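You operate a simulated robot arm through the tools that you are given. There is no shell and no other tool. Be economical: measure what you need, move in short steps, check, and stop when the job is done.

Carry out the task below with a simulated two-armed robot. There is one attempt and no reset: what you move stays moved.

Task
Test the green test plug in the zero jack.
Fine: hold the yellow caddy with one hand as the other pulls the plug out. Push it into the zero jack, jack dial on WIRE, one press of the lead test button, dial back to OFF. The plug stays in the jack.

Only the result counts: the job must be done as asked and must still hold three seconds after the hand-in. Knocking over, shifting, dropping, spilling or breaking anything else fails it.

Robot
Two 7-joint arms with two-finger parallel grippers on one trunk, on a base that drives. Base frame: it is fixed to the floor where the robot stands at the start and does not move with it; the origin is under the middle of the robot, x ahead of it, y to its left, z up. Units: m, rad, N and s.
The left shoulder is at the start at [0.06, 0.147, 0.543], the right one opposite. With the tool pointing down near the work surface each hand reaches from about 0.1 to 0.64 m from the robot's upright axis, wherever it stands, measured 20 degrees to its own side. Places, roughly: jack dial [0.6, 0.3, 0.9]; zero jack [0.7, 0.2, 0.9]. Payload 3.43 kg a hand.
Tool frame (each hand has its own): the origin (TCP) lies between the finger pads and is the grasp point; the fingertips stand 0.03 m ahead of it; z points along the fingers, y is the line along which they close. The gripper opens to 0.094 m. The fingers are 0.028 m wide and 0.01 m thick; the gripper's body (0.05 by 0.096 m) begins 0.055 m behind the TCP.
Orientation is told as [roll, pitch, yaw] about the base's x, y, z axes, in that order, counted from this pose: with the fingers straight down and closing along the base's y, the tool's x points along the base's -x, its y along +y and its z along -z.

Tools
- The arms move only by the tool arm_command. It takes "left_steps", "right_steps" or both (then of equal length, played together; a hand with none holds still); each is a list of rows, each a list of 7 numbers: the turn, a rotation vector about the base's x, y, z in rad, then the shift along the base's x, y, z in m, then the gripper command, from -1 (fully open) to 1 (shut), values between in proportion. In form: [[wx, wy, wz, tx, ty, tz, jaw], ...]. A call has 1 to 8 rows; each row shifts and turns the commanded pose from where the row before left it. Each row takes 0.2 s and may step no farther than 0.05 m and 0.15 rad from the row before; otherwise, or with a gripper value out of range, the whole call is refused. A pose out of reach is approached as far as the arm can. The call stops where the force on the tool passes 40 N (or 10 N more than at its start, if that is more) or the arm is blocked; 0.2 s more then pass. Each finger travels about 0.072 m/s and halts on what it meets, pressing with about 32 N; the grip force reading is that of the motor and also rises with nothing between the fingers. The clock runs only during rows and for 0.2 s after the last one: add rows that do not move to give the fingers time. The reply holds the time, the measured pose of the TCP, the force on the tool along the base axes, the opening and the grip force, in the units named above and with some noise, with the torque about the TCP (base axes, N m) and any sound that the robot's microphone picked up, and new pictures: "show" is both (left out), scene, wrist or none (wrist: the cameras of the hands that moved).
- Cameras (640 x 400 px; columns grow to the right, rows downward): "scene" is now at [0.0581, 0.0286, 1.186]; the picture's right is [0.31, -0.95, 0.00], its down [-0.45, -0.15, -0.88] and it looks along [0.83, 0.28, -0.48] (base axes); focal length 274 px, centre (320, 200). "left" rides on the left gripper at [0.076, -0.014, -0.103] in its tool frame; the picture's right is [0.18, 0.98, 0.00], its down [-0.75, 0.14, -0.64] and it looks along [-0.63, 0.12, 0.77] (tool axes); focal length 243 px, centre (320, 200). "right" rides on the right gripper at [0.076, 0.014, -0.103] in its tool frame; the picture's right is [-0.18, 0.98, 0.00], its down [-0.75, -0.14, -0.64] and it looks along [-0.63, -0.12, 0.77] (tool axes); focal length 243 px, centre (320, 200). There is no depth. A picture from a camera that has moved, and an enlarged one, comes with that camera's place and axes in the base frame and with its lens.
- slide_trunk(by): slides the trunk up (or, below 0, down) by that many m; the arms and the scene camera ride with it, the base frame stays. It gives what a move gives, with no picture.
- roll_base(legs): drives the robot by 1 to 6 legs, each [ahead, left, turn to the left] in m, m and rad, along the robot's own axes; the way and the turn of a leg run together, so that a leg with both is an arc; at most 1.5 m and 3.142 rad a leg. The arms and the cameras ride along, it lands a little off, and it stops where it bumps. It gives what a move gives, and a new picture of the scene camera.
- aim_head(pan, tilt): turns the head with the scene camera to pan (to the left, within 1.501 rad either way) and tilt (down, from -0.506 to 1.204), counted from straight ahead of the robot. It gives what a move gives, and a new picture of the scene camera.
- inspect(camera, box): a new picture of the part [left, top, right, bottom] of that camera's present view, enlarged. No time passes.
- finish_job(): hands the job in; it is judged then, once.

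Go step by step. Nothing tells you exact positions but the pictures and the camera data: compare them with the known pose of the tool, close in by small moves and look again before you grip or let go. The budget is 120 turns and 260 pictures, counting those below and the enlarged ones. Unless the task says otherwise, let go and move clear before handing in, and close with one line.

The tools are called after "Request:" as name(argument=value, ...) on one line, values as JSON. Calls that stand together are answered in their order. arm_command: Moves the arms, as the interface text tells. Its arguments: {"type":"object","properties":{"left_steps":{"type":"array"},"right_steps":{"type":"array"},"show":{"type":"string","enum":["both","scene","wrist","none"]}},"required":[]} The other tools are called the same way: slide_trunk (by) slides the trunk up or down; roll_base (legs) drives the base; aim_head (pan, tilt) turns the head that bears the scene camera; inspect (camera, box) takes an enlarged picture of a part of a camera's view; finish_job () hands the job in.

At the start:

```text
t: 0.0
left_position: [0.3059, 0.2288, 0.9996]
left_tcp_rot: [0.001, -0.001, 0.0]
left_contact_force: [-0.2, -0.4, 0.5]
left_wrist_torque: [-0.02, 0.03, 0.01]
left_finger_gap: 0.0942
left_grip_force: 0.2
right_position: [0.3099, -0.0243, 0.9991]
right_tcp_rot: [0.002, -0.003, -0.001]
right_contact_force: [-0.3, 0.8, 0.3]
right_wrist_torque: [-0.01, 0.02, 0.04]
right_finger_gap: 0.0937
right_grip_force: 0.0
trunk travel left (down, up): [-0.25, 0.0]
robot x, y, heading: [0.0004, -0.0034, -0.001]
head pan, tilt: [0.319, 0.497]
```

scene: 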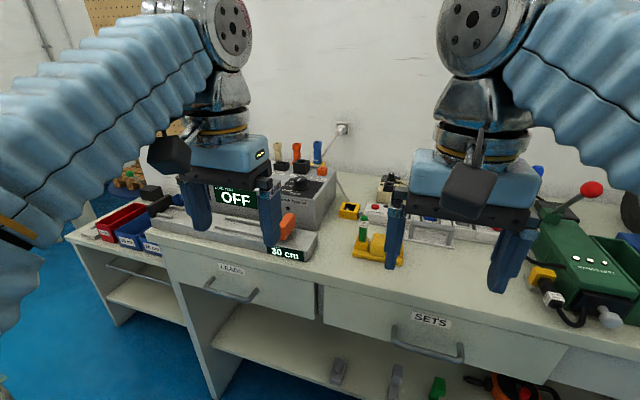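
right: 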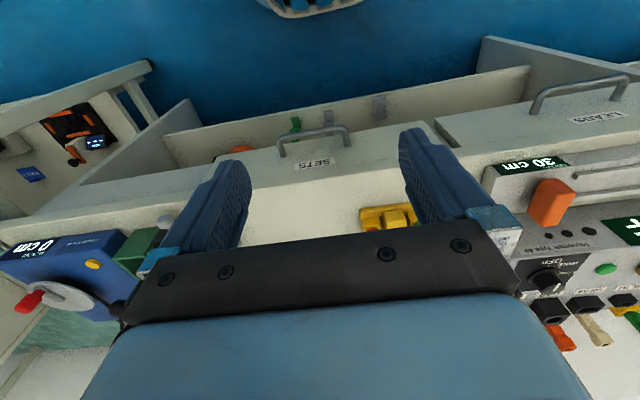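
left: 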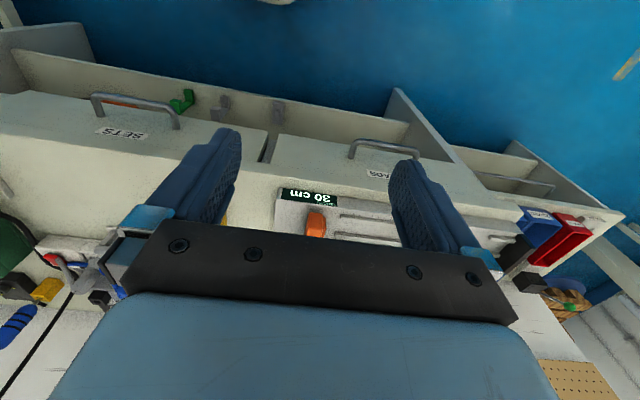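

I see the tester box (display OFF) with a dial, and the yellow caddy with the green plug to its right. I'll enlarge these parts first.

Request:
inspect(camera="scene", box=[180, 130, 420, 280])

Request:
inspect(camera="right", box=[340, 140, 640, 360])

```text
2.67 times, centred on (300, 205) of scene
camera zoom: at [0.0581, 0.0286, 1.186], right [0.31, -0.95, 0.0], down [-0.45, -0.15, -0.88], along [0.83, 0.28, -0.48], focal length 731 px, centre (373, 187)
```

zoom: 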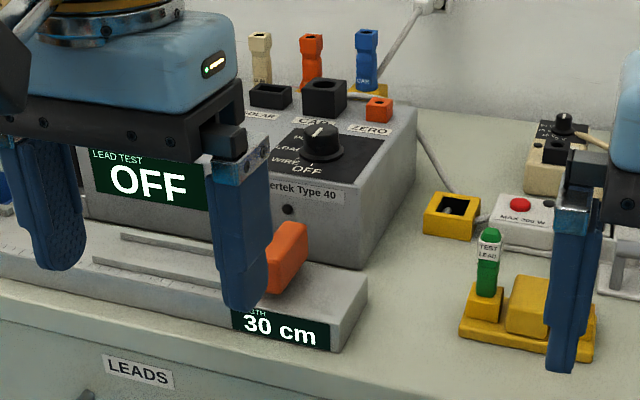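

```text
1.82 times, centred on (490, 250) of right
camera zoom: at [0.2327, -0.0106, 1.1024], right [0.18, 0.98, 0.0], down [0.75, -0.14, 0.64], along [0.63, -0.12, -0.77], focal length 441 px, centre (11, 109)
```

zoom: 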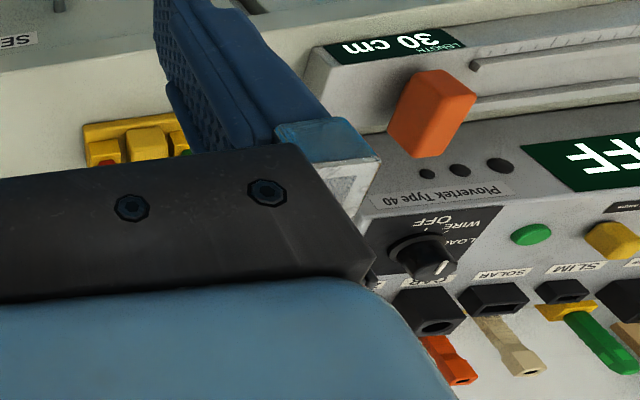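

The zero jack is the small orange block at the right rear of the tester top, and the hands block much of the view. I'll move both hands back and out, then look again.

Request:
arm_command(left_steps=[[0, 0, 0, -0.03, 0.04, 0.0, -1], [0, 0, 0, -0.03, 0.04, 0.0, -1], [0, 0, 0, -0.03, 0.04, 0.0, -1], [0, 0, 0, 0, 0.04, 0, -1]], right_steps=[[0, 0, 0, -0.03, -0.04, 0.0, -1], [0, 0, 0, -0.03, -0.04, 0.0, -1], [0, 0, 0, -0.03, -0.04, 0.0, -1], [0, 0, 0, 0, -0.04, 0, -1]], show="both")

```text
t: 1.0
left_position: [0.2196, 0.3892, 0.9991]
left_tcp_rot: [0.0, -0.003, 0.001]
left_contact_force: [0.6, -0.3, -0.5]
left_wrist_torque: [0.01, 0.02, 0.0]
left_finger_gap: 0.0939
left_grip_force: 0.0
left hand out of reach, approached as far as the arm can: row 3
right_position: [0.2654, -0.199, 0.9806]
right_tcp_rot: [0.001, -0.001, 0.0]
right_contact_force: [0.1, 0.1, -1.0]
right_wrist_torque: [0.05, 0.02, -0.03]
right_finger_gap: 0.094
right_grip_force: 0.2
right hand out of reach, approached as far as the arm can: row 2, 3
trunk travel left (down, up): [-0.25, 0.0]
robot x, y, heading: [-0.0009, -0.0004, -0.001]
head pan, tilt: [0.319, 0.497]
camera scene: at [0.0588, 0.0285, 1.1859], right [0.31, -0.95, 0.0], down [-0.45, -0.15, -0.88], along [0.83, 0.28, -0.48], focal length 274 px, centre (320, 200)
camera right: at [0.1882, -0.1844, 1.083], right [0.18, 0.98, 0.0], down [0.75, -0.14, 0.64], along [0.63, -0.12, -0.77], focal length 243 px, centre (320, 200)
camera left: at [0.1439, 0.3748, 1.1026], right [-0.18, 0.98, 0.0], down [0.75, 0.14, 0.64], along [0.63, 0.12, -0.77], focal length 243 px, centre (320, 200)
```

scene: 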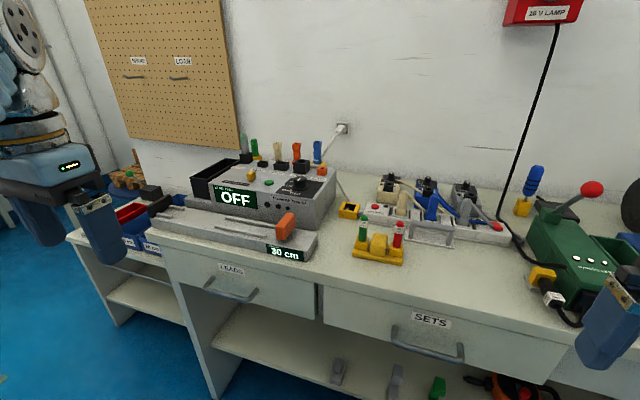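
right: 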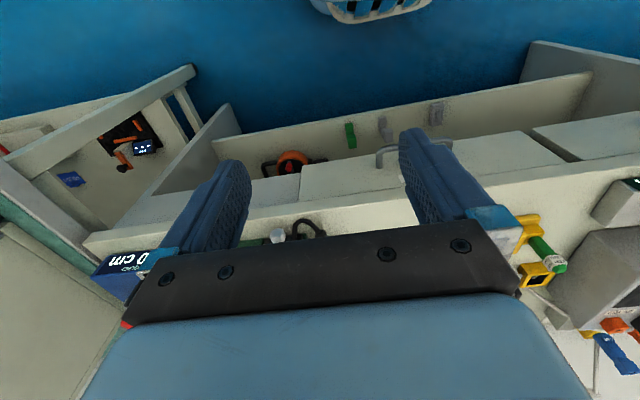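
left: 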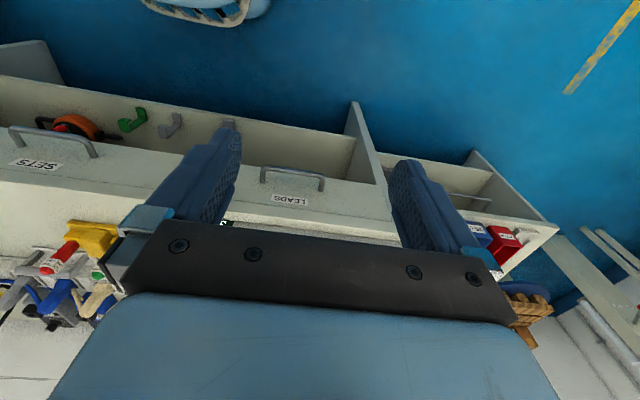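

Request:
inspect(camera="scene", box=[180, 130, 340, 230])

Request:
inspect(camera="scene", box=[325, 170, 453, 270])

```text
4.00 times, centred on (260, 180) of scene
camera zoom: at [0.0588, 0.0285, 1.1859], right [0.31, -0.95, 0.0], down [-0.45, -0.15, -0.88], along [0.83, 0.28, -0.48], focal length 1096 px, centre (560, 280)
```

zoom: 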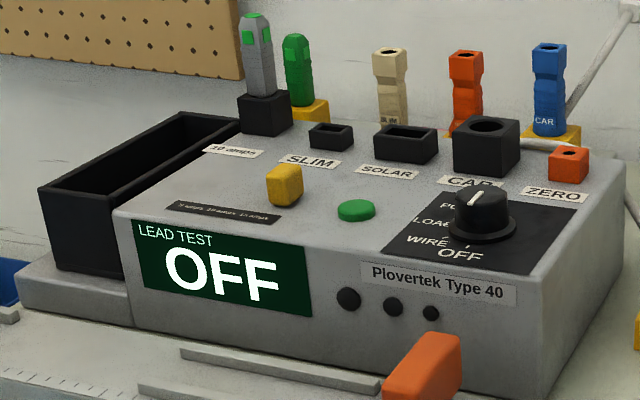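

```text
4.00 times, centred on (389, 220) of scene
camera zoom: at [0.0588, 0.0285, 1.1859], right [0.31, -0.95, 0.0], down [-0.45, -0.15, -0.88], along [0.83, 0.28, -0.48], focal length 1096 px, centre (44, 120)
```

zoom: 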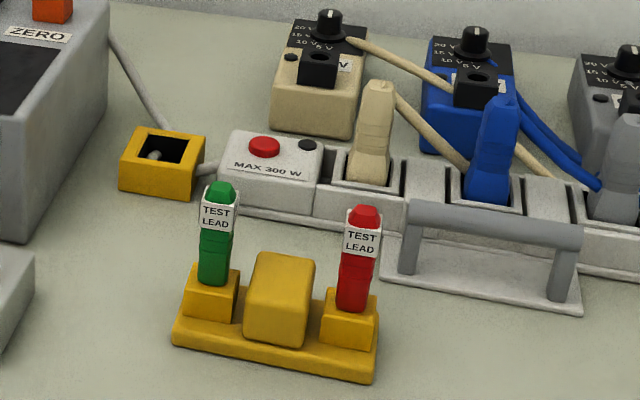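

The caddy carries a green plug (its left end), a middle grip block and a red plug; the tester has a green button and a dial next to the ZERO jack. The left hand must reach x≈0.7, so I'll drive a little closer.

Request:
roll_base(legs=[[0.1, 0.0, 0.0]])

```text
t: 2.2
left_position: [0.3217, 0.3888, 0.9988]
left_tcp_rot: [0.0, -0.001, 0.0]
left_contact_force: [0.3, -0.7, -0.4]
left_wrist_torque: [-0.03, 0.01, 0.01]
left_finger_gap: 0.0938
left_grip_force: 0.1
right_position: [0.3684, -0.1978, 0.9806]
right_tcp_rot: [0.0, -0.002, 0.0]
right_contact_force: [-0.2, -0.1, -0.1]
right_wrist_torque: [0.02, 0.01, 0.01]
right_finger_gap: 0.0942
right_grip_force: 0.0
trunk travel left (down, up): [-0.25, 0.0]
robot x, y, heading: [0.0976, -0.0017, 0.001]
head pan, tilt: [0.319, 0.497]
camera scene: at [0.1603, 0.0287, 1.186], right [0.31, -0.95, 0.0], down [-0.45, -0.15, -0.88], along [0.83, 0.28, -0.48], focal length 274 px, centre (320, 200)
```

scene: 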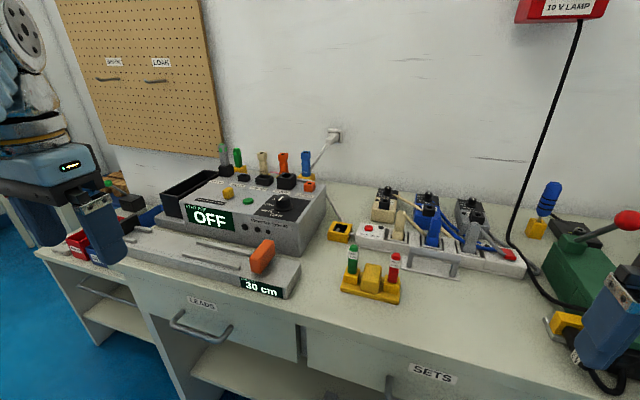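

Request:
roll_base(legs=[[0.05, 0.0, 0.0]])

Request:
aim_head(pan=0.32, tilt=0.7)

Request:
inspect(camera="scene", box=[180, 80, 420, 230])

```text
t: 3.1
left_position: [0.371, 0.3892, 0.9983]
left_tcp_rot: [0.0, -0.002, 0.001]
left_contact_force: [-0.3, 0.1, -0.1]
left_wrist_torque: [0.0, -0.05, 0.01]
left_finger_gap: 0.0942
left_grip_force: 0.1
right_position: [0.4186, -0.1983, 0.9796]
right_tcp_rot: [0.001, 0.0, -0.001]
right_contact_force: [0.1, 0.0, 0.0]
right_wrist_torque: [-0.05, 0.01, 0.0]
right_finger_gap: 0.094
right_grip_force: 0.0
trunk travel left (down, up): [-0.25, 0.0]
robot x, y, heading: [0.1524, -0.0028, 0.0]
head pan, tilt: [0.319, 0.497]
camera scene: at [0.2105, 0.0287, 1.186], right [0.31, -0.95, 0.0], down [-0.45, -0.15, -0.88], along [0.83, 0.28, -0.48], focal length 274 px, centre (320, 200)
```

scene: 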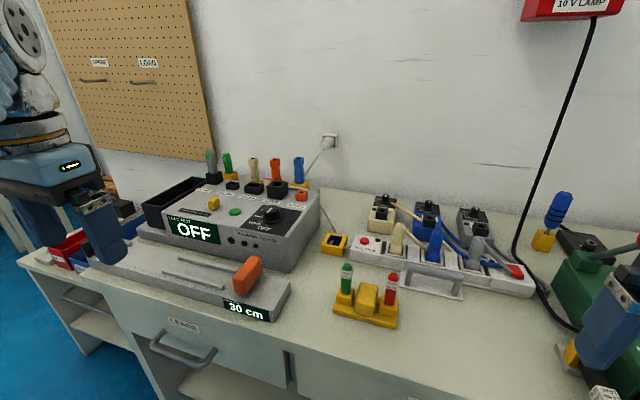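

```text
t: 3.8
left_position: [0.3719, 0.389, 0.9991]
left_tcp_rot: [0.001, -0.001, 0.002]
left_contact_force: [-0.3, -0.2, -0.1]
left_wrist_torque: [0.0, -0.03, 0.01]
left_finger_gap: 0.0942
left_grip_force: 0.0
right_position: [0.4191, -0.199, 0.981]
right_tcp_rot: [0.002, -0.002, 0.001]
right_contact_force: [0.3, -0.4, 0.1]
right_wrist_torque: [-0.01, -0.01, 0.01]
right_finger_gap: 0.0939
right_grip_force: 0.0
trunk travel left (down, up): [-0.25, 0.0]
robot x, y, heading: [0.1535, 0.0033, 0.003]
head pan, tilt: [0.319, 0.7]
camera scene: at [0.205, 0.0268, 1.1681], right [0.31, -0.95, 0.0], down [-0.61, -0.2, -0.77], along [0.73, 0.24, -0.64], focal length 274 px, centre (320, 200)
```

scene: 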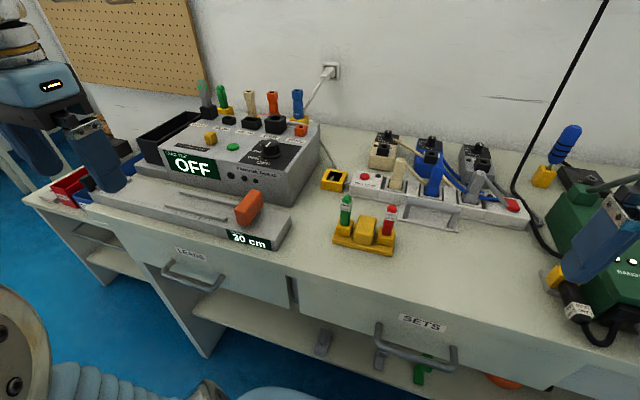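

```text
2.67 times, centred on (300, 155) of scene
camera zoom: at [0.205, 0.0268, 1.1681], right [0.31, -0.95, 0.0], down [-0.61, -0.2, -0.77], along [0.73, 0.24, -0.64], focal length 731 px, centre (373, 320)
```

zoom: 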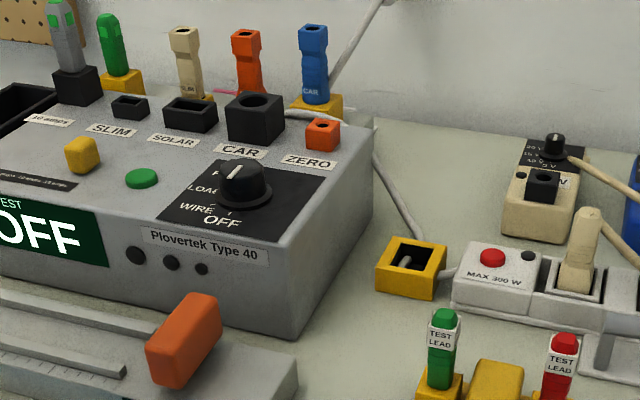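

Request:
inspect(camera="scene", box=[310, 170, 438, 270])

Request:
arm_command(right_steps=[[0, 0, 0, -0.01, 0.05, 0.0, -1], [0, 0, 0, -0.01, 0.05, 0.0, -1], [0, 0, 0, 0, 0.05, 0.0, -1], [0, 0, 0, 0.0, 0.05, 0, -1]], show="both")

```text
4.00 times, centred on (374, 220) of scene
camera zoom: at [0.205, 0.0268, 1.1681], right [0.31, -0.95, 0.0], down [-0.61, -0.2, -0.77], along [0.73, 0.24, -0.64], focal length 1096 px, centre (104, 120)
```

zoom: 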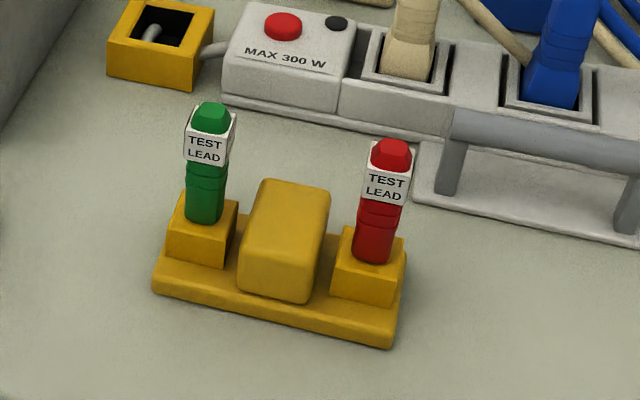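

```text
refused: row 1 steps farther than a row can; nothing moved
```

The step was slightly too long; I'll redo it shorter to bring the right wrist camera over the caddy.

Request:
arm_command(right_steps=[[0, 0, 0, -0.02, 0.045, 0.0, -1], [0, 0, 0, -0.02, 0.045, 0.0, -1], [0, 0, 0, -0.01, 0.045, 0.0, -1], [0, 0, 0, -0.01, 0.045, 0, -1]], show="both")

```text
t: 4.8
left_position: [0.3723, 0.3885, 0.9985]
left_tcp_rot: [0.002, -0.002, 0.0]
left_contact_force: [-1.0, -0.5, 0.1]
left_wrist_torque: [-0.01, 0.03, 0.0]
left_finger_gap: 0.0939
left_grip_force: 0.2
right_position: [0.3634, -0.0184, 0.9764]
right_tcp_rot: [0.006, 0.004, -0.003]
right_contact_force: [-1.1, -0.5, 0.3]
right_wrist_torque: [0.05, 0.0, -0.04]
right_finger_gap: 0.0938
right_grip_force: 0.0
right hand out of reach, approached as far as the arm can: row 3
trunk travel left (down, up): [-0.25, 0.0]
robot x, y, heading: [0.1493, 0.0019, -0.003]
head pan, tilt: [0.319, 0.7]
camera scene: at [0.2052, 0.0274, 1.1687], right [0.32, -0.95, 0.0], down [-0.6, -0.21, -0.77], along [0.73, 0.25, -0.64], focal length 274 px, centre (320, 200)
camera right: at [0.2858, -0.0041, 1.0791], right [0.19, 0.98, 0.0], down [0.76, -0.15, 0.64], along [0.63, -0.12, -0.77], focal length 243 px, centre (320, 200)
```

scene: 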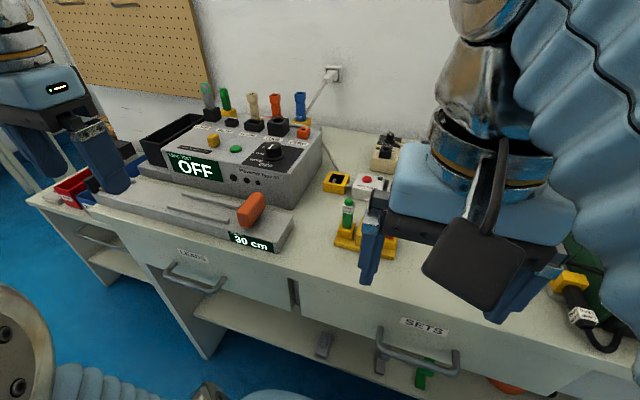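
right: 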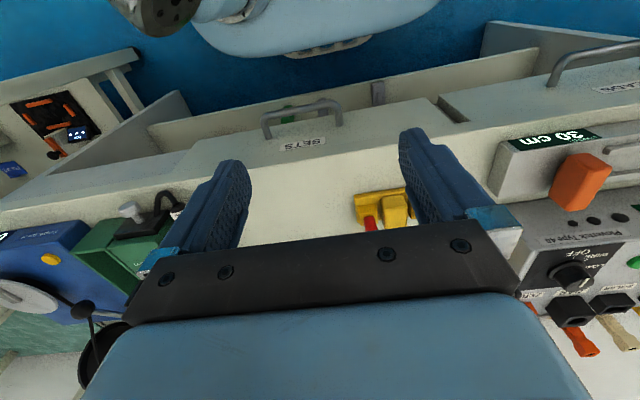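

Request:
arm_command(right_steps=[[0, 0, 0, 0.04, 0.02, 0.0, -1], [0, 0, 0, 0.04, 0.03, 0.0, -1]], show="none")

Request:
inspect(camera="right", box=[240, 90, 480, 240])

```text
t: 5.4
left_position: [0.372, 0.3886, 0.9992]
left_tcp_rot: [0.001, -0.002, 0.001]
left_contact_force: [-0.7, -0.5, 0.2]
left_wrist_torque: [-0.01, -0.03, 0.02]
left_finger_gap: 0.094
left_grip_force: 0.1
right_position: [0.442, 0.0323, 0.9768]
right_tcp_rot: [0.0, -0.004, 0.0]
right_contact_force: [-0.3, 0.7, 0.2]
right_wrist_torque: [0.05, -0.04, 0.03]
right_finger_gap: 0.0942
right_grip_force: 0.0
trunk travel left (down, up): [-0.25, 0.0]
robot x, y, heading: [0.1489, -0.0003, -0.002]
head pan, tilt: [0.319, 0.7]
```

```text
2.67 times, centred on (360, 165) of right
camera zoom: at [0.3636, 0.0469, 1.0789], right [0.18, 0.98, 0.0], down [0.75, -0.14, 0.64], along [0.63, -0.12, -0.77], focal length 647 px, centre (213, 293)
```

zoom: 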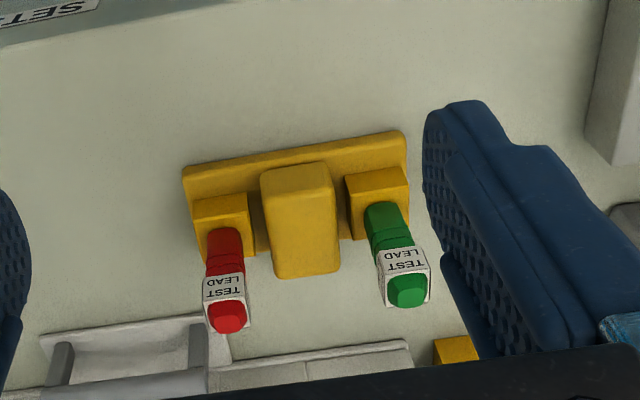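

The caddy is aligned with the base axes: plate near edge x≈0.498, y from 0.008 to 0.102, green plug at about (0.513, 0.087), top z≈0.91. I'll look closer for socket sizes.

Request:
inspect(camera="right", box=[300, 130, 412, 220])

Request:
inspect(camera="scene", box=[320, 180, 416, 260])

```text
4.44 times, centred on (356, 175) of right
camera zoom: at [0.3636, 0.0469, 1.0789], right [0.18, 0.98, 0.0], down [0.75, -0.14, 0.64], along [0.63, -0.12, -0.77], focal length 1078 px, centre (160, 311)
```

zoom: 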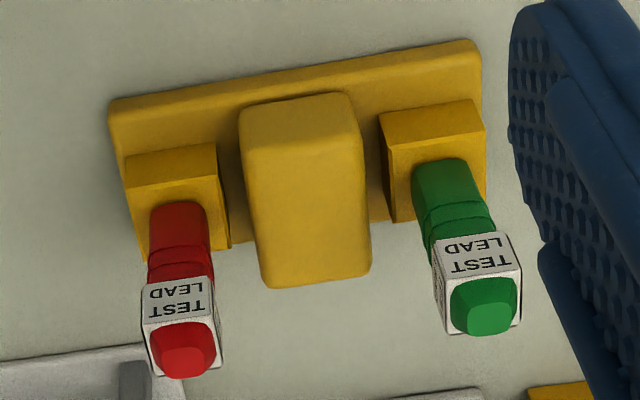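

```text
5.00 times, centred on (368, 220) of scene
camera zoom: at [0.2048, 0.0266, 1.168], right [0.31, -0.95, 0.0], down [-0.61, -0.2, -0.77], along [0.73, 0.24, -0.64], focal length 1370 px, centre (80, 100)
```

zoom: 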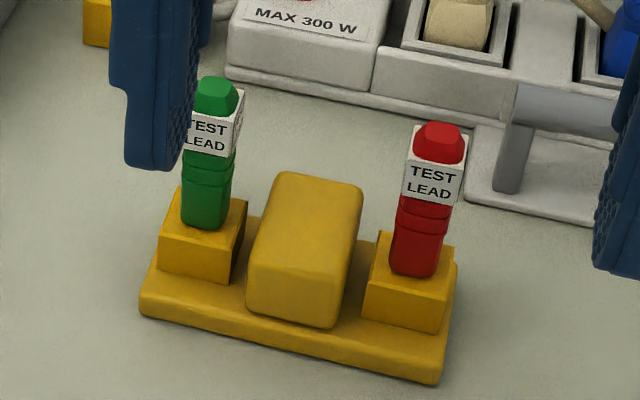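

Socket tops are at z≈0.845 (x 0.511–0.534), plug tops about 0.908. Plan: the right hand, turned 90°, holds the caddy at its red-end socket, closing along x (leaves the most room), while the left hand pulls the green plug. I turn the right hand now.

Request:
arm_command(right_steps=[[0, 0, 0.15, 0.01, 0, 0.005, -1], [0, 0, 0.15, 0.01, 0, 0.005, -1], [0, 0, 0.15, 0.01, 0, 0, -1], [0, 0, 0.15, 0.01, 0, 0, -1], [0, 0, 0.15, 0.01, 0, 0, -1], [0, 0, 0.15, 0.01, 0, 0, -1], [0, 0, 0.15, 0.01, -0.004, 0, -1], [0, 0, 0.15, 0.008, -0.008, 0, -1]], show="none")

Request:
arm_command(right_steps=[[0, 0, 0.15, 0, 0, 0, -1], [0, 0, 0.15, 0, 0, 0, -1], [0, 0, 0.071, 0, 0, 0, -1]], show="both")

```text
t: 7.2
left_position: [0.3721, 0.3876, 0.999]
left_tcp_rot: [0.0, -0.001, -0.001]
left_contact_force: [0.0, 0.1, 0.8]
left_wrist_torque: [-0.01, 0.01, -0.01]
left_finger_gap: 0.0943
left_grip_force: 0.1
right_position: [0.5185, 0.0198, 0.9881]
right_tcp_rot: [-0.003, -0.012, 1.2]
right_contact_force: [-0.1, 0.1, 0.0]
right_wrist_torque: [-0.02, 0.01, -0.01]
right_finger_gap: 0.0941
right_grip_force: 0.0
trunk travel left (down, up): [-0.25, 0.0]
robot x, y, heading: [0.154, 0.0051, -0.003]
head pan, tilt: [0.319, 0.7]
```

```text
t: 8.0
left_position: [0.372, 0.3884, 0.9978]
left_tcp_rot: [0.001, -0.001, 0.0]
left_contact_force: [-0.4, -0.3, 0.7]
left_wrist_torque: [0.02, 0.0, 0.0]
left_finger_gap: 0.0939
left_grip_force: 0.1
right_position: [0.5199, 0.0201, 0.9862]
right_tcp_rot: [0.001, -0.004, 1.572]
right_contact_force: [0.7, -0.6, 0.0]
right_wrist_torque: [0.01, 0.01, -0.01]
right_finger_gap: 0.0941
right_grip_force: 0.0
trunk travel left (down, up): [-0.25, 0.0]
robot x, y, heading: [0.1527, -0.0014, 0.003]
head pan, tilt: [0.319, 0.7]
camera scene: at [0.2049, 0.0269, 1.1681], right [0.31, -0.95, 0.0], down [-0.61, -0.2, -0.76], along [0.73, 0.24, -0.64], focal length 274 px, centre (320, 200)
camera right: at [0.5033, -0.0559, 1.0884], right [-0.98, 0.18, 0.0], down [0.14, 0.75, 0.64], along [0.12, 0.63, -0.76], focal length 243 px, centre (320, 200)
```

scene: 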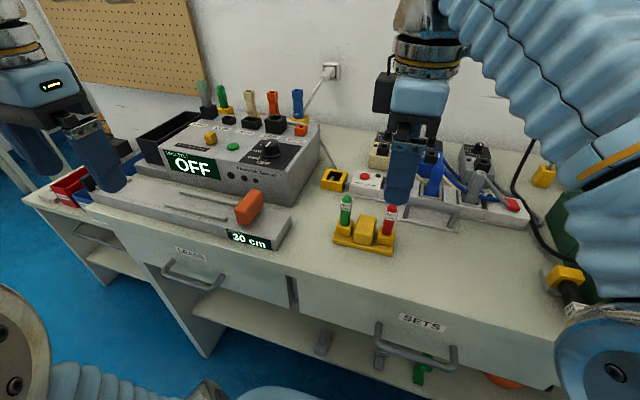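
right: 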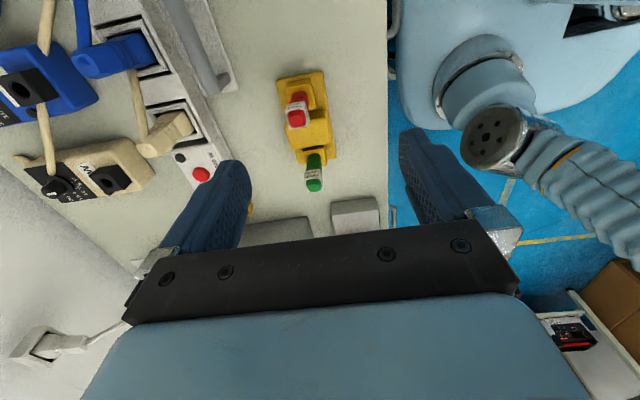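

Request:
inspect(camera="right", box=[240, 50, 368, 130])

Request:
inspect(camera="right", box=[260, 120, 388, 200])

```text
5.00 times, centred on (304, 90) of right
camera zoom: at [0.5033, -0.0559, 1.0884], right [-0.98, 0.18, 0.0], down [0.14, 0.75, 0.64], along [0.12, 0.63, -0.76], focal length 1213 px, centre (400, 750)
```

zoom: 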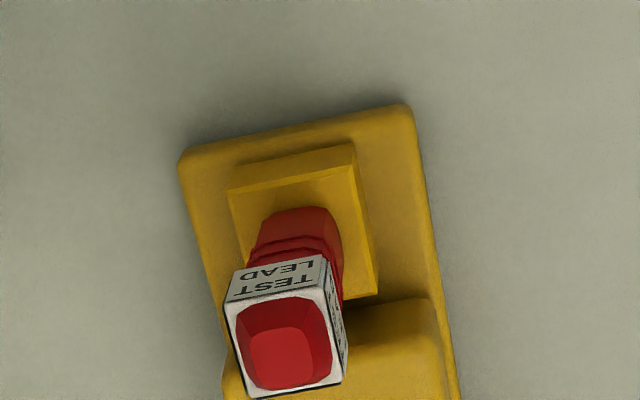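

```text
5.00 times, centred on (324, 160) of right
camera zoom: at [0.5033, -0.0559, 1.0884], right [-0.98, 0.18, 0.0], down [0.14, 0.75, 0.64], along [0.12, 0.63, -0.76], focal length 1213 px, centre (300, 400)
```

zoom: 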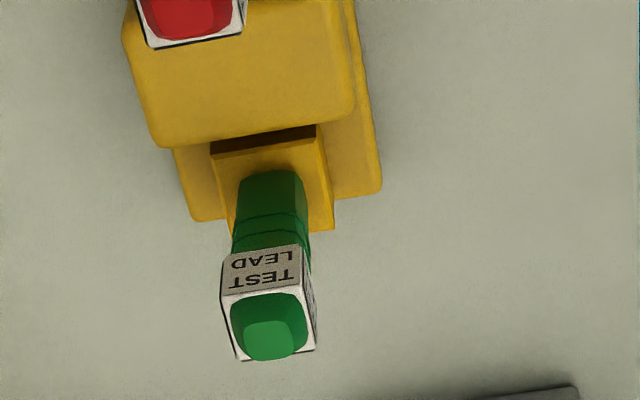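

The new view refines things: the plugs sit at x≈0.535, red y≈0.020, green y≈0.088, tops near z≈0.897. I move over the red end with a narrower opening and come down part way.

Request:
arm_command(right_steps=[[0, 0, 0, 0.015, 0, 0, -0.1], [0, 0, 0, 0, 0, 0, -0.1], [0, 0, 0, 0, 0, -0.02, -0.1], [0, 0, 0, 0, 0, -0.02, -0.1], [0, 0, 0, 0, 0, -0.02, -0.1]], show="both")

Request:
inspect(camera="scene", box=[320, 160, 448, 260])

Request:
inspect(camera="right", box=[220, 60, 412, 210])

```text
t: 9.2
left_position: [0.3728, 0.3886, 0.9983]
left_tcp_rot: [0.0, -0.001, 0.001]
left_contact_force: [0.4, 0.3, -1.0]
left_wrist_torque: [0.03, 0.02, -0.04]
left_finger_gap: 0.094
left_grip_force: 0.1
right_position: [0.5182, 0.0214, 0.9276]
right_tcp_rot: [0.003, -0.002, 1.571]
right_contact_force: [-0.5, -0.6, -0.5]
right_wrist_torque: [0.0, -0.01, -0.01]
right_finger_gap: 0.0517
right_grip_force: 0.0
right hand out of reach, approached as far as the arm can: row 1
trunk travel left (down, up): [-0.25, 0.0]
robot x, y, heading: [0.1525, 0.0003, 0.003]
head pan, tilt: [0.319, 0.7]
camera scene: at [0.205, 0.0269, 1.1681], right [0.31, -0.95, 0.0], down [-0.61, -0.2, -0.76], along [0.73, 0.24, -0.64], focal length 274 px, centre (320, 200)
camera right: at [0.5031, -0.0554, 1.0293], right [-0.98, 0.18, 0.0], down [0.14, 0.75, 0.64], along [0.12, 0.63, -0.77], focal length 243 px, centre (320, 200)
```

scene: 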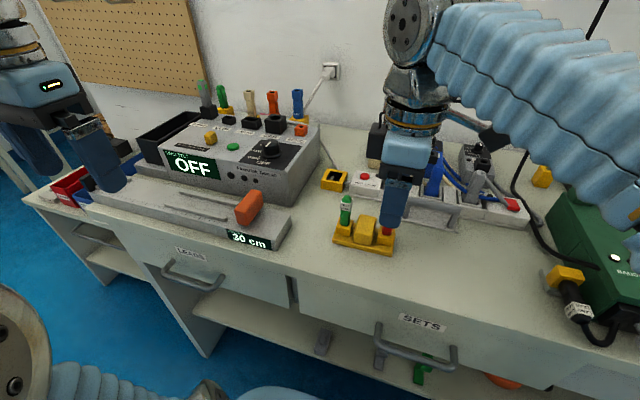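
right: 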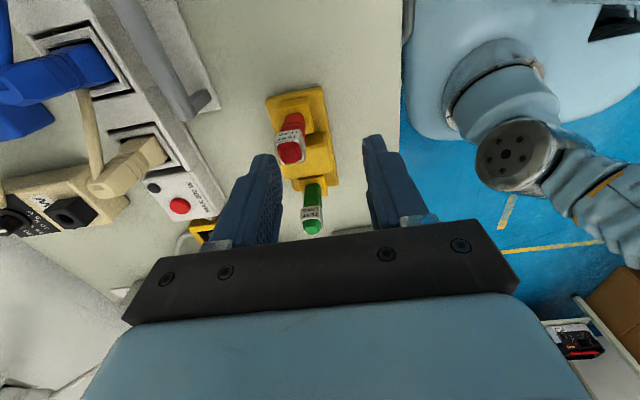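

```text
4.00 times, centred on (384, 210) of scene
camera zoom: at [0.205, 0.0269, 1.1681], right [0.31, -0.95, 0.0], down [-0.61, -0.2, -0.76], along [0.73, 0.24, -0.64], focal length 1096 px, centre (64, 160)
```

zoom: 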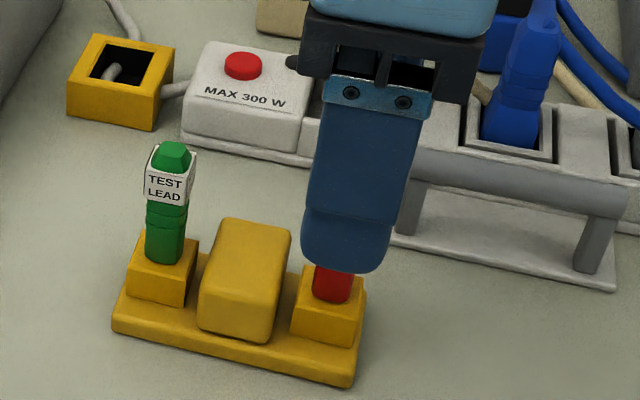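

```text
2.67 times, centred on (316, 135) of right
camera zoom: at [0.5031, -0.0554, 1.0293], right [-0.98, 0.18, 0.0], down [0.14, 0.75, 0.64], along [0.12, 0.63, -0.77], focal length 647 px, centre (331, 373)
```

zoom: 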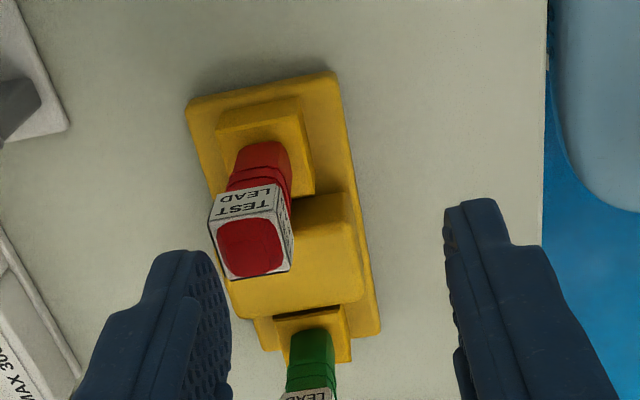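

The +x step was limited by reach at that height. I'll try again lower down.

Request:
arm_command(right_steps=[[0, 0, 0, 0.01, 0, 0, -0.1], [0, 0, 0, 0.008, 0, 0, -0.1], [0, 0, 0, 0.0, 0, -0.015, -0.1]], show="none")

Request:
inspect(camera="right", box=[220, 60, 412, 210])

Request:
inspect(camera="scene", box=[320, 160, 448, 260])

```text
t: 10.0
left_position: [0.3714, 0.3885, 0.9984]
left_tcp_rot: [-0.001, -0.001, 0.002]
left_contact_force: [-0.5, 0.2, 0.2]
left_wrist_torque: [-0.01, 0.02, 0.0]
left_finger_gap: 0.0939
left_grip_force: 0.1
right_position: [0.537, 0.0205, 0.9117]
right_tcp_rot: [0.003, -0.002, 1.57]
right_contact_force: [0.4, -0.1, 0.4]
right_wrist_torque: [0.02, -0.01, -0.03]
right_finger_gap: 0.0518
right_grip_force: 0.0
trunk travel left (down, up): [-0.25, 0.0]
robot x, y, heading: [0.1535, -0.0013, 0.001]
head pan, tilt: [0.319, 0.7]
```

```text
2.67 times, centred on (316, 135) of right
camera zoom: at [0.5217, -0.0557, 1.015], right [-0.98, 0.18, 0.0], down [0.14, 0.75, 0.64], along [0.12, 0.63, -0.77], focal length 647 px, centre (331, 373)
```

zoom: 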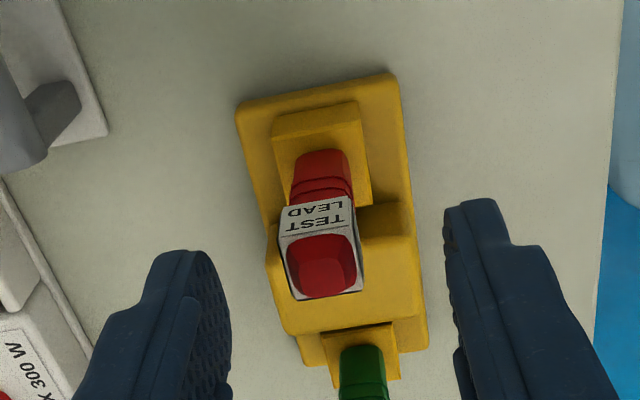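

```text
4.00 times, centred on (384, 210) of scene
camera zoom: at [0.205, 0.0269, 1.1681], right [0.31, -0.95, 0.0], down [-0.61, -0.2, -0.76], along [0.73, 0.24, -0.64], focal length 1096 px, centre (64, 160)
```

zoom: 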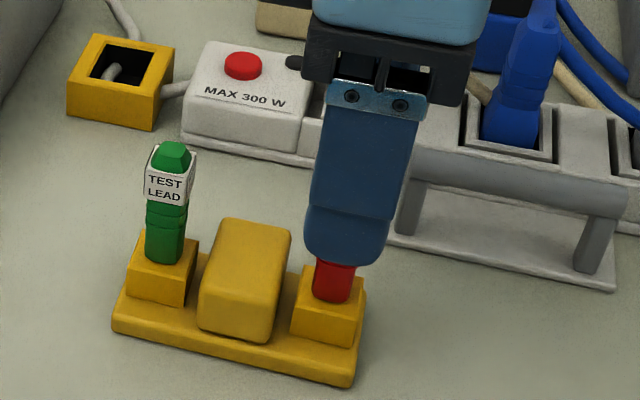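

Request:
arm_command(right_steps=[[0, 0, 0, 0.003, 0, -0.01, -0.1], [0, 0, 0, 0, 0, -0.01, -0.1], [0, 0, 0, 0.0, 0, -0.008, -0.1]], show="none")

Request:
inspect(camera="right", box=[220, 60, 412, 210])

Request:
inspect(camera="scene", box=[336, 170, 432, 250])

```text
t: 10.8
left_position: [0.3721, 0.3887, 0.9987]
left_tcp_rot: [-0.002, -0.002, -0.001]
left_contact_force: [-0.2, 0.9, -0.9]
left_wrist_torque: [0.02, 0.0, 0.01]
left_finger_gap: 0.0939
left_grip_force: 0.1
right_position: [0.5408, 0.0208, 0.884]
right_tcp_rot: [0.002, -0.003, 1.568]
right_contact_force: [-1.1, 0.7, -0.1]
right_wrist_torque: [0.01, 0.01, 0.0]
right_finger_gap: 0.0516
right_grip_force: 0.1
trunk travel left (down, up): [-0.25, 0.0]
robot x, y, heading: [0.1523, 0.0005, -0.001]
head pan, tilt: [0.319, 0.7]
```

```text
2.67 times, centred on (316, 135) of right
camera zoom: at [0.525, -0.0547, 0.9858], right [-0.98, 0.19, 0.0], down [0.14, 0.75, 0.64], along [0.12, 0.63, -0.77], focal length 647 px, centre (331, 373)
```

zoom: 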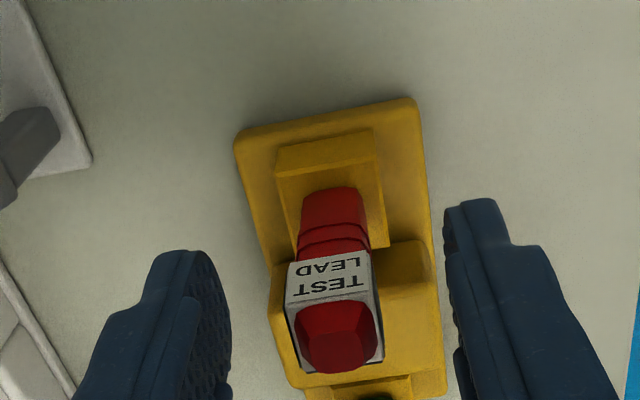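

```text
5.00 times, centred on (384, 210) of scene
camera zoom: at [0.205, 0.0268, 1.1681], right [0.31, -0.95, 0.0], down [-0.61, -0.2, -0.76], along [0.73, 0.24, -0.64], focal length 1370 px, centre (0, 150)
```

zoom: 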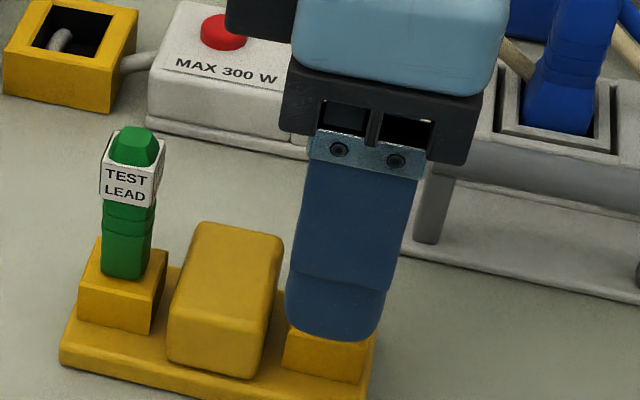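

The geometry now agrees better with everything about 15–20 mm lower than first thought (socket top ≈0.81). The fingers straddle the red plug well; I go on down in small steps.

Request:
arm_command(right_steps=[[0, 0, 0, 0.001, 0.001, -0.01, -0.1], [0, 0, 0, 0, 0, -0.01, -0.1], [0, 0, 0, 0.0, 0, -0.01, -0.1]], show="none")

Request:
inspect(camera="right", box=[220, 60, 412, 210])

Request:
inspect(camera="scene", box=[336, 180, 432, 260])

```text
t: 11.6
left_position: [0.3723, 0.388, 0.9983]
left_tcp_rot: [-0.003, -0.002, -0.002]
left_contact_force: [0.6, 0.0, 0.1]
left_wrist_torque: [-0.02, 0.03, 0.01]
left_finger_gap: 0.0941
left_grip_force: 0.1
right_position: [0.54, 0.0211, 0.8538]
right_tcp_rot: [0.001, -0.002, 1.569]
right_contact_force: [0.5, 0.4, 0.0]
right_wrist_torque: [-0.02, 0.02, 0.03]
right_finger_gap: 0.0517
right_grip_force: 0.2
trunk travel left (down, up): [-0.25, 0.0]
robot x, y, heading: [0.151, 0.0052, 0.002]
head pan, tilt: [0.319, 0.7]
```

```text
2.67 times, centred on (316, 135) of right
camera zoom: at [0.5257, -0.0556, 0.9563], right [-0.98, 0.19, 0.0], down [0.14, 0.75, 0.64], along [0.12, 0.63, -0.77], focal length 647 px, centre (331, 373)
```

zoom: 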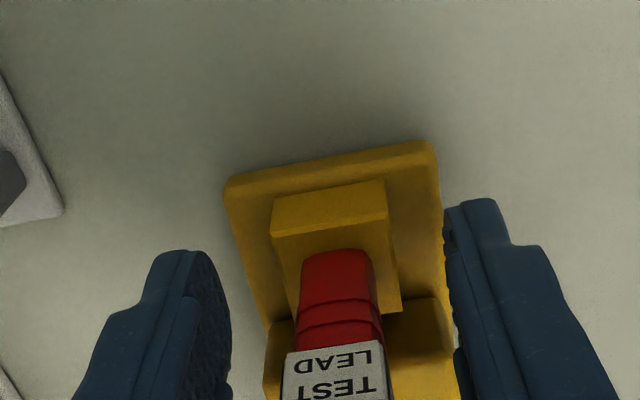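

```text
5.00 times, centred on (384, 220) of scene
camera zoom: at [0.205, 0.0268, 1.1681], right [0.31, -0.95, 0.0], down [-0.61, -0.2, -0.76], along [0.73, 0.24, -0.64], focal length 1370 px, centre (0, 100)
```

zoom: 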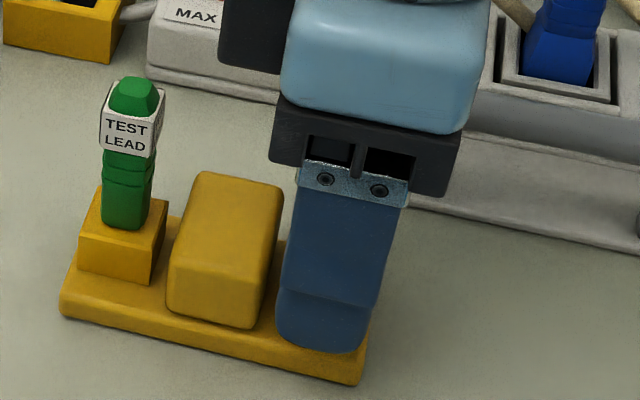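

Request:
arm_command(right_steps=[[0, 0, 0, 0.001, 0.001, -0.006, -0.1], [0, 0, 0, 0, 0, -0.005, -0.1], [0, 0, 0, 0, 0, 0, -0.1]], show="none")

Request:
inspect(camera="right", box=[220, 60, 412, 210])

Request:
inspect(camera="scene", box=[336, 180, 432, 260])

```text
t: 12.4
left_position: [0.3723, 0.3897, 0.9985]
left_tcp_rot: [0.001, -0.002, 0.002]
left_contact_force: [-0.4, 0.2, -0.2]
left_wrist_torque: [0.01, -0.01, 0.02]
left_finger_gap: 0.094
left_grip_force: 0.1
right_position: [0.5413, 0.0216, 0.8428]
right_tcp_rot: [0.001, -0.002, 1.569]
right_contact_force: [0.1, -0.8, -0.5]
right_wrist_torque: [-0.02, -0.02, -0.01]
right_finger_gap: 0.0516
right_grip_force: 0.1
trunk travel left (down, up): [-0.25, 0.0]
robot x, y, heading: [0.1525, 0.0024, 0.001]
head pan, tilt: [0.319, 0.7]
```

```text
2.67 times, centred on (316, 135) of right
camera zoom: at [0.5262, -0.0541, 0.9453], right [-0.98, 0.18, 0.0], down [0.14, 0.75, 0.64], along [0.12, 0.63, -0.77], focal length 647 px, centre (331, 373)
```

zoom: 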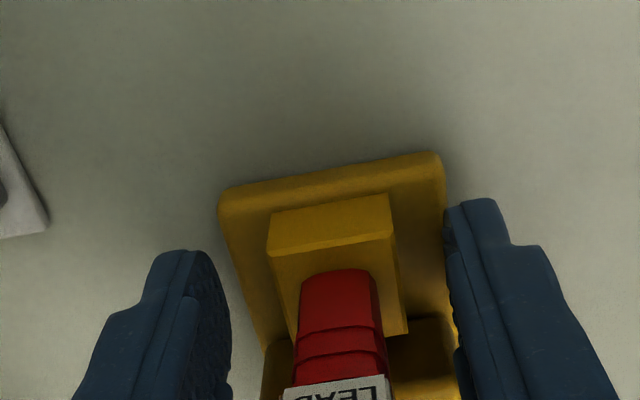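

```text
5.00 times, centred on (384, 220) of scene
camera zoom: at [0.205, 0.0268, 1.1681], right [0.31, -0.95, 0.0], down [-0.61, -0.2, -0.76], along [0.73, 0.24, -0.64], focal length 1370 px, centre (0, 100)
```

zoom: 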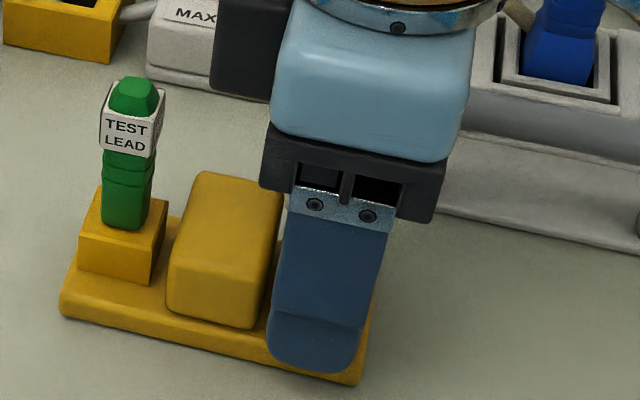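

The fingers sit centred about the red-end socket. I close the right hand on the caddy.

Request:
arm_command(right_steps=[[0, 0, 0, 0, 0, 0, 0.2], [0, 0, 0, 0, 0, 0, 0.5], [0, 0, 0, 0, 0, 0, 0.8], [0, 0, 0, 0, 0, 0, 0.8]], show="none")

Request:
inspect(camera="right", box=[220, 60, 412, 210])

Request:
inspect(camera="scene", box=[336, 180, 432, 260])

```text
t: 13.4
left_position: [0.3721, 0.3865, 0.9983]
left_tcp_rot: [-0.001, -0.003, -0.001]
left_contact_force: [0.3, 0.4, 0.4]
left_wrist_torque: [0.03, 0.0, -0.01]
left_finger_gap: 0.094
left_grip_force: 0.1
right_position: [0.5413, 0.022, 0.8439]
right_tcp_rot: [-0.001, -0.003, 1.571]
right_contact_force: [-0.5, 0.0, -0.2]
right_wrist_torque: [0.08, -0.03, 0.03]
right_finger_gap: 0.0257
right_grip_force: 31.7
trunk travel left (down, up): [-0.25, 0.0]
robot x, y, heading: [0.1526, 0.0016, -0.001]
head pan, tilt: [0.319, 0.7]
```

```text
2.67 times, centred on (316, 135) of right
camera zoom: at [0.5261, -0.0541, 0.9455], right [-0.98, 0.18, 0.0], down [0.14, 0.75, 0.64], along [0.12, 0.63, -0.77], focal length 647 px, centre (331, 373)
```

zoom: 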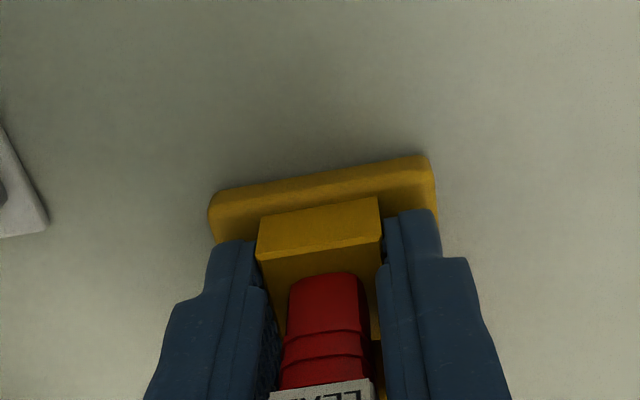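

```text
5.00 times, centred on (384, 220) of scene
camera zoom: at [0.2049, 0.0268, 1.1681], right [0.31, -0.95, 0.0], down [-0.61, -0.2, -0.76], along [0.73, 0.24, -0.64], focal length 1370 px, centre (0, 100)
```

zoom: 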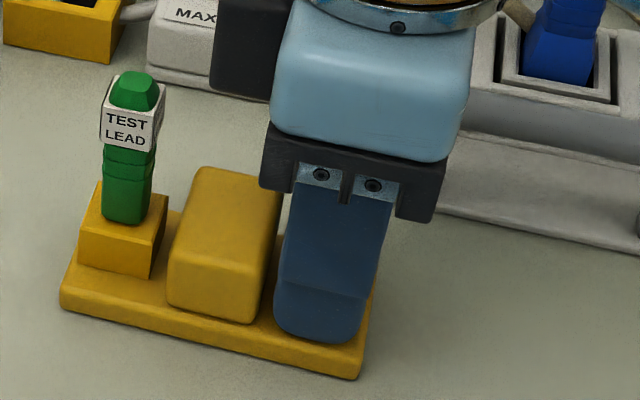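

The caddy is held (gap 25.7 mm at the socket). Now I turn the left hand −90° and bring it toward the green plug at about (0.545, 0.095).

Request:
arm_command(left_steps=[[0, 0, -0.15, 0.01, -0.01, 0, -1], [0, 0, -0.15, 0.01, -0.02, 0, -1], [0, 0, -0.15, 0.01, -0.02, 0, -1], [0, 0, -0.15, 0.01, -0.02, 0, -1], [0, 0, -0.15, 0.01, -0.02, 0, -1], [0, 0, -0.15, 0.01, -0.02, 0, -1], [0, 0, -0.15, 0.01, -0.02, 0, -1], [0, 0, -0.15, 0.01, -0.02, 0, -1]], show="none")

Request:
arm_command(left_steps=[[0, 0, -0.15, 0.015, -0.02, 0, -0.5], [0, 0, -0.15, 0.015, -0.02, 0, -0.3], [0, 0, -0.071, 0.015, -0.02, -0.01, -0.1], [0, 0, 0, 0.015, -0.02, -0.01, -0.1], [0, 0, 0, 0.01, -0.015, -0.01, -0.1]], show="both")

```text
t: 15.2
left_position: [0.4506, 0.2403, 0.9982]
left_tcp_rot: [0.0, -0.002, -1.201]
left_contact_force: [0.1, -0.4, 0.8]
left_wrist_torque: [-0.03, 0.0, -0.02]
left_finger_gap: 0.0939
left_grip_force: 0.2
right_position: [0.5411, 0.0216, 0.8433]
right_tcp_rot: [0.002, -0.002, 1.571]
right_contact_force: [0.5, -0.5, 1.1]
right_wrist_torque: [0.07, -0.03, 0.03]
right_finger_gap: 0.0252
right_grip_force: 31.4
trunk travel left (down, up): [-0.25, 0.0]
robot x, y, heading: [0.1515, 0.0003, -0.001]
head pan, tilt: [0.319, 0.7]
```

```text
t: 16.4
left_position: [0.5228, 0.1439, 0.9668]
left_tcp_rot: [0.0, -0.003, -1.57]
left_contact_force: [0.6, 0.1, 0.5]
left_wrist_torque: [-0.03, 0.01, 0.01]
left_finger_gap: 0.0517
left_grip_force: 0.0
right_position: [0.5407, 0.022, 0.8419]
right_tcp_rot: [0.002, -0.003, 1.57]
right_contact_force: [-0.2, -0.8, 0.8]
right_wrist_torque: [0.15, -0.02, 0.0]
right_finger_gap: 0.0256
right_grip_force: 31.8
trunk travel left (down, up): [-0.25, 0.0]
robot x, y, heading: [0.1523, -0.0001, 0.0]
head pan, tilt: [0.319, 0.7]
camera scene: at [0.2048, 0.0269, 1.1681], right [0.31, -0.95, 0.0], down [-0.61, -0.2, -0.76], along [0.73, 0.24, -0.64], focal length 274 px, centre (320, 200)
camera left: at [0.5083, 0.2204, 1.0712], right [0.98, 0.18, 0.0], down [0.14, -0.75, 0.64], along [0.12, -0.63, -0.77], focal length 243 px, centre (320, 200)
```

scene: 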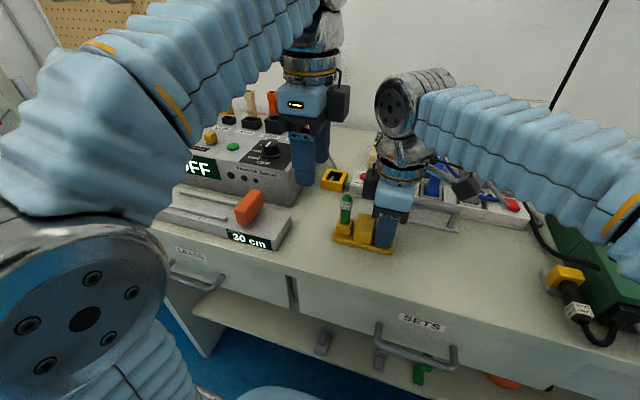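
left: 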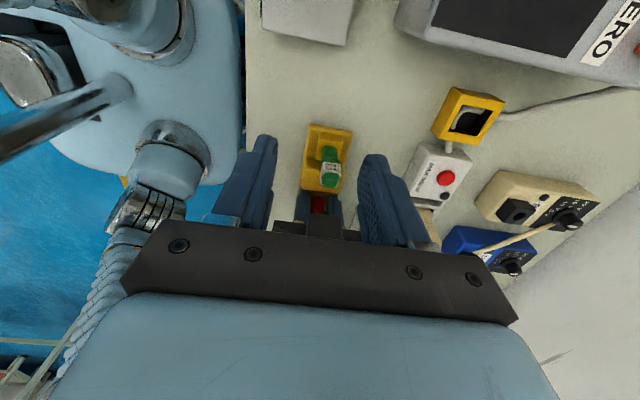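

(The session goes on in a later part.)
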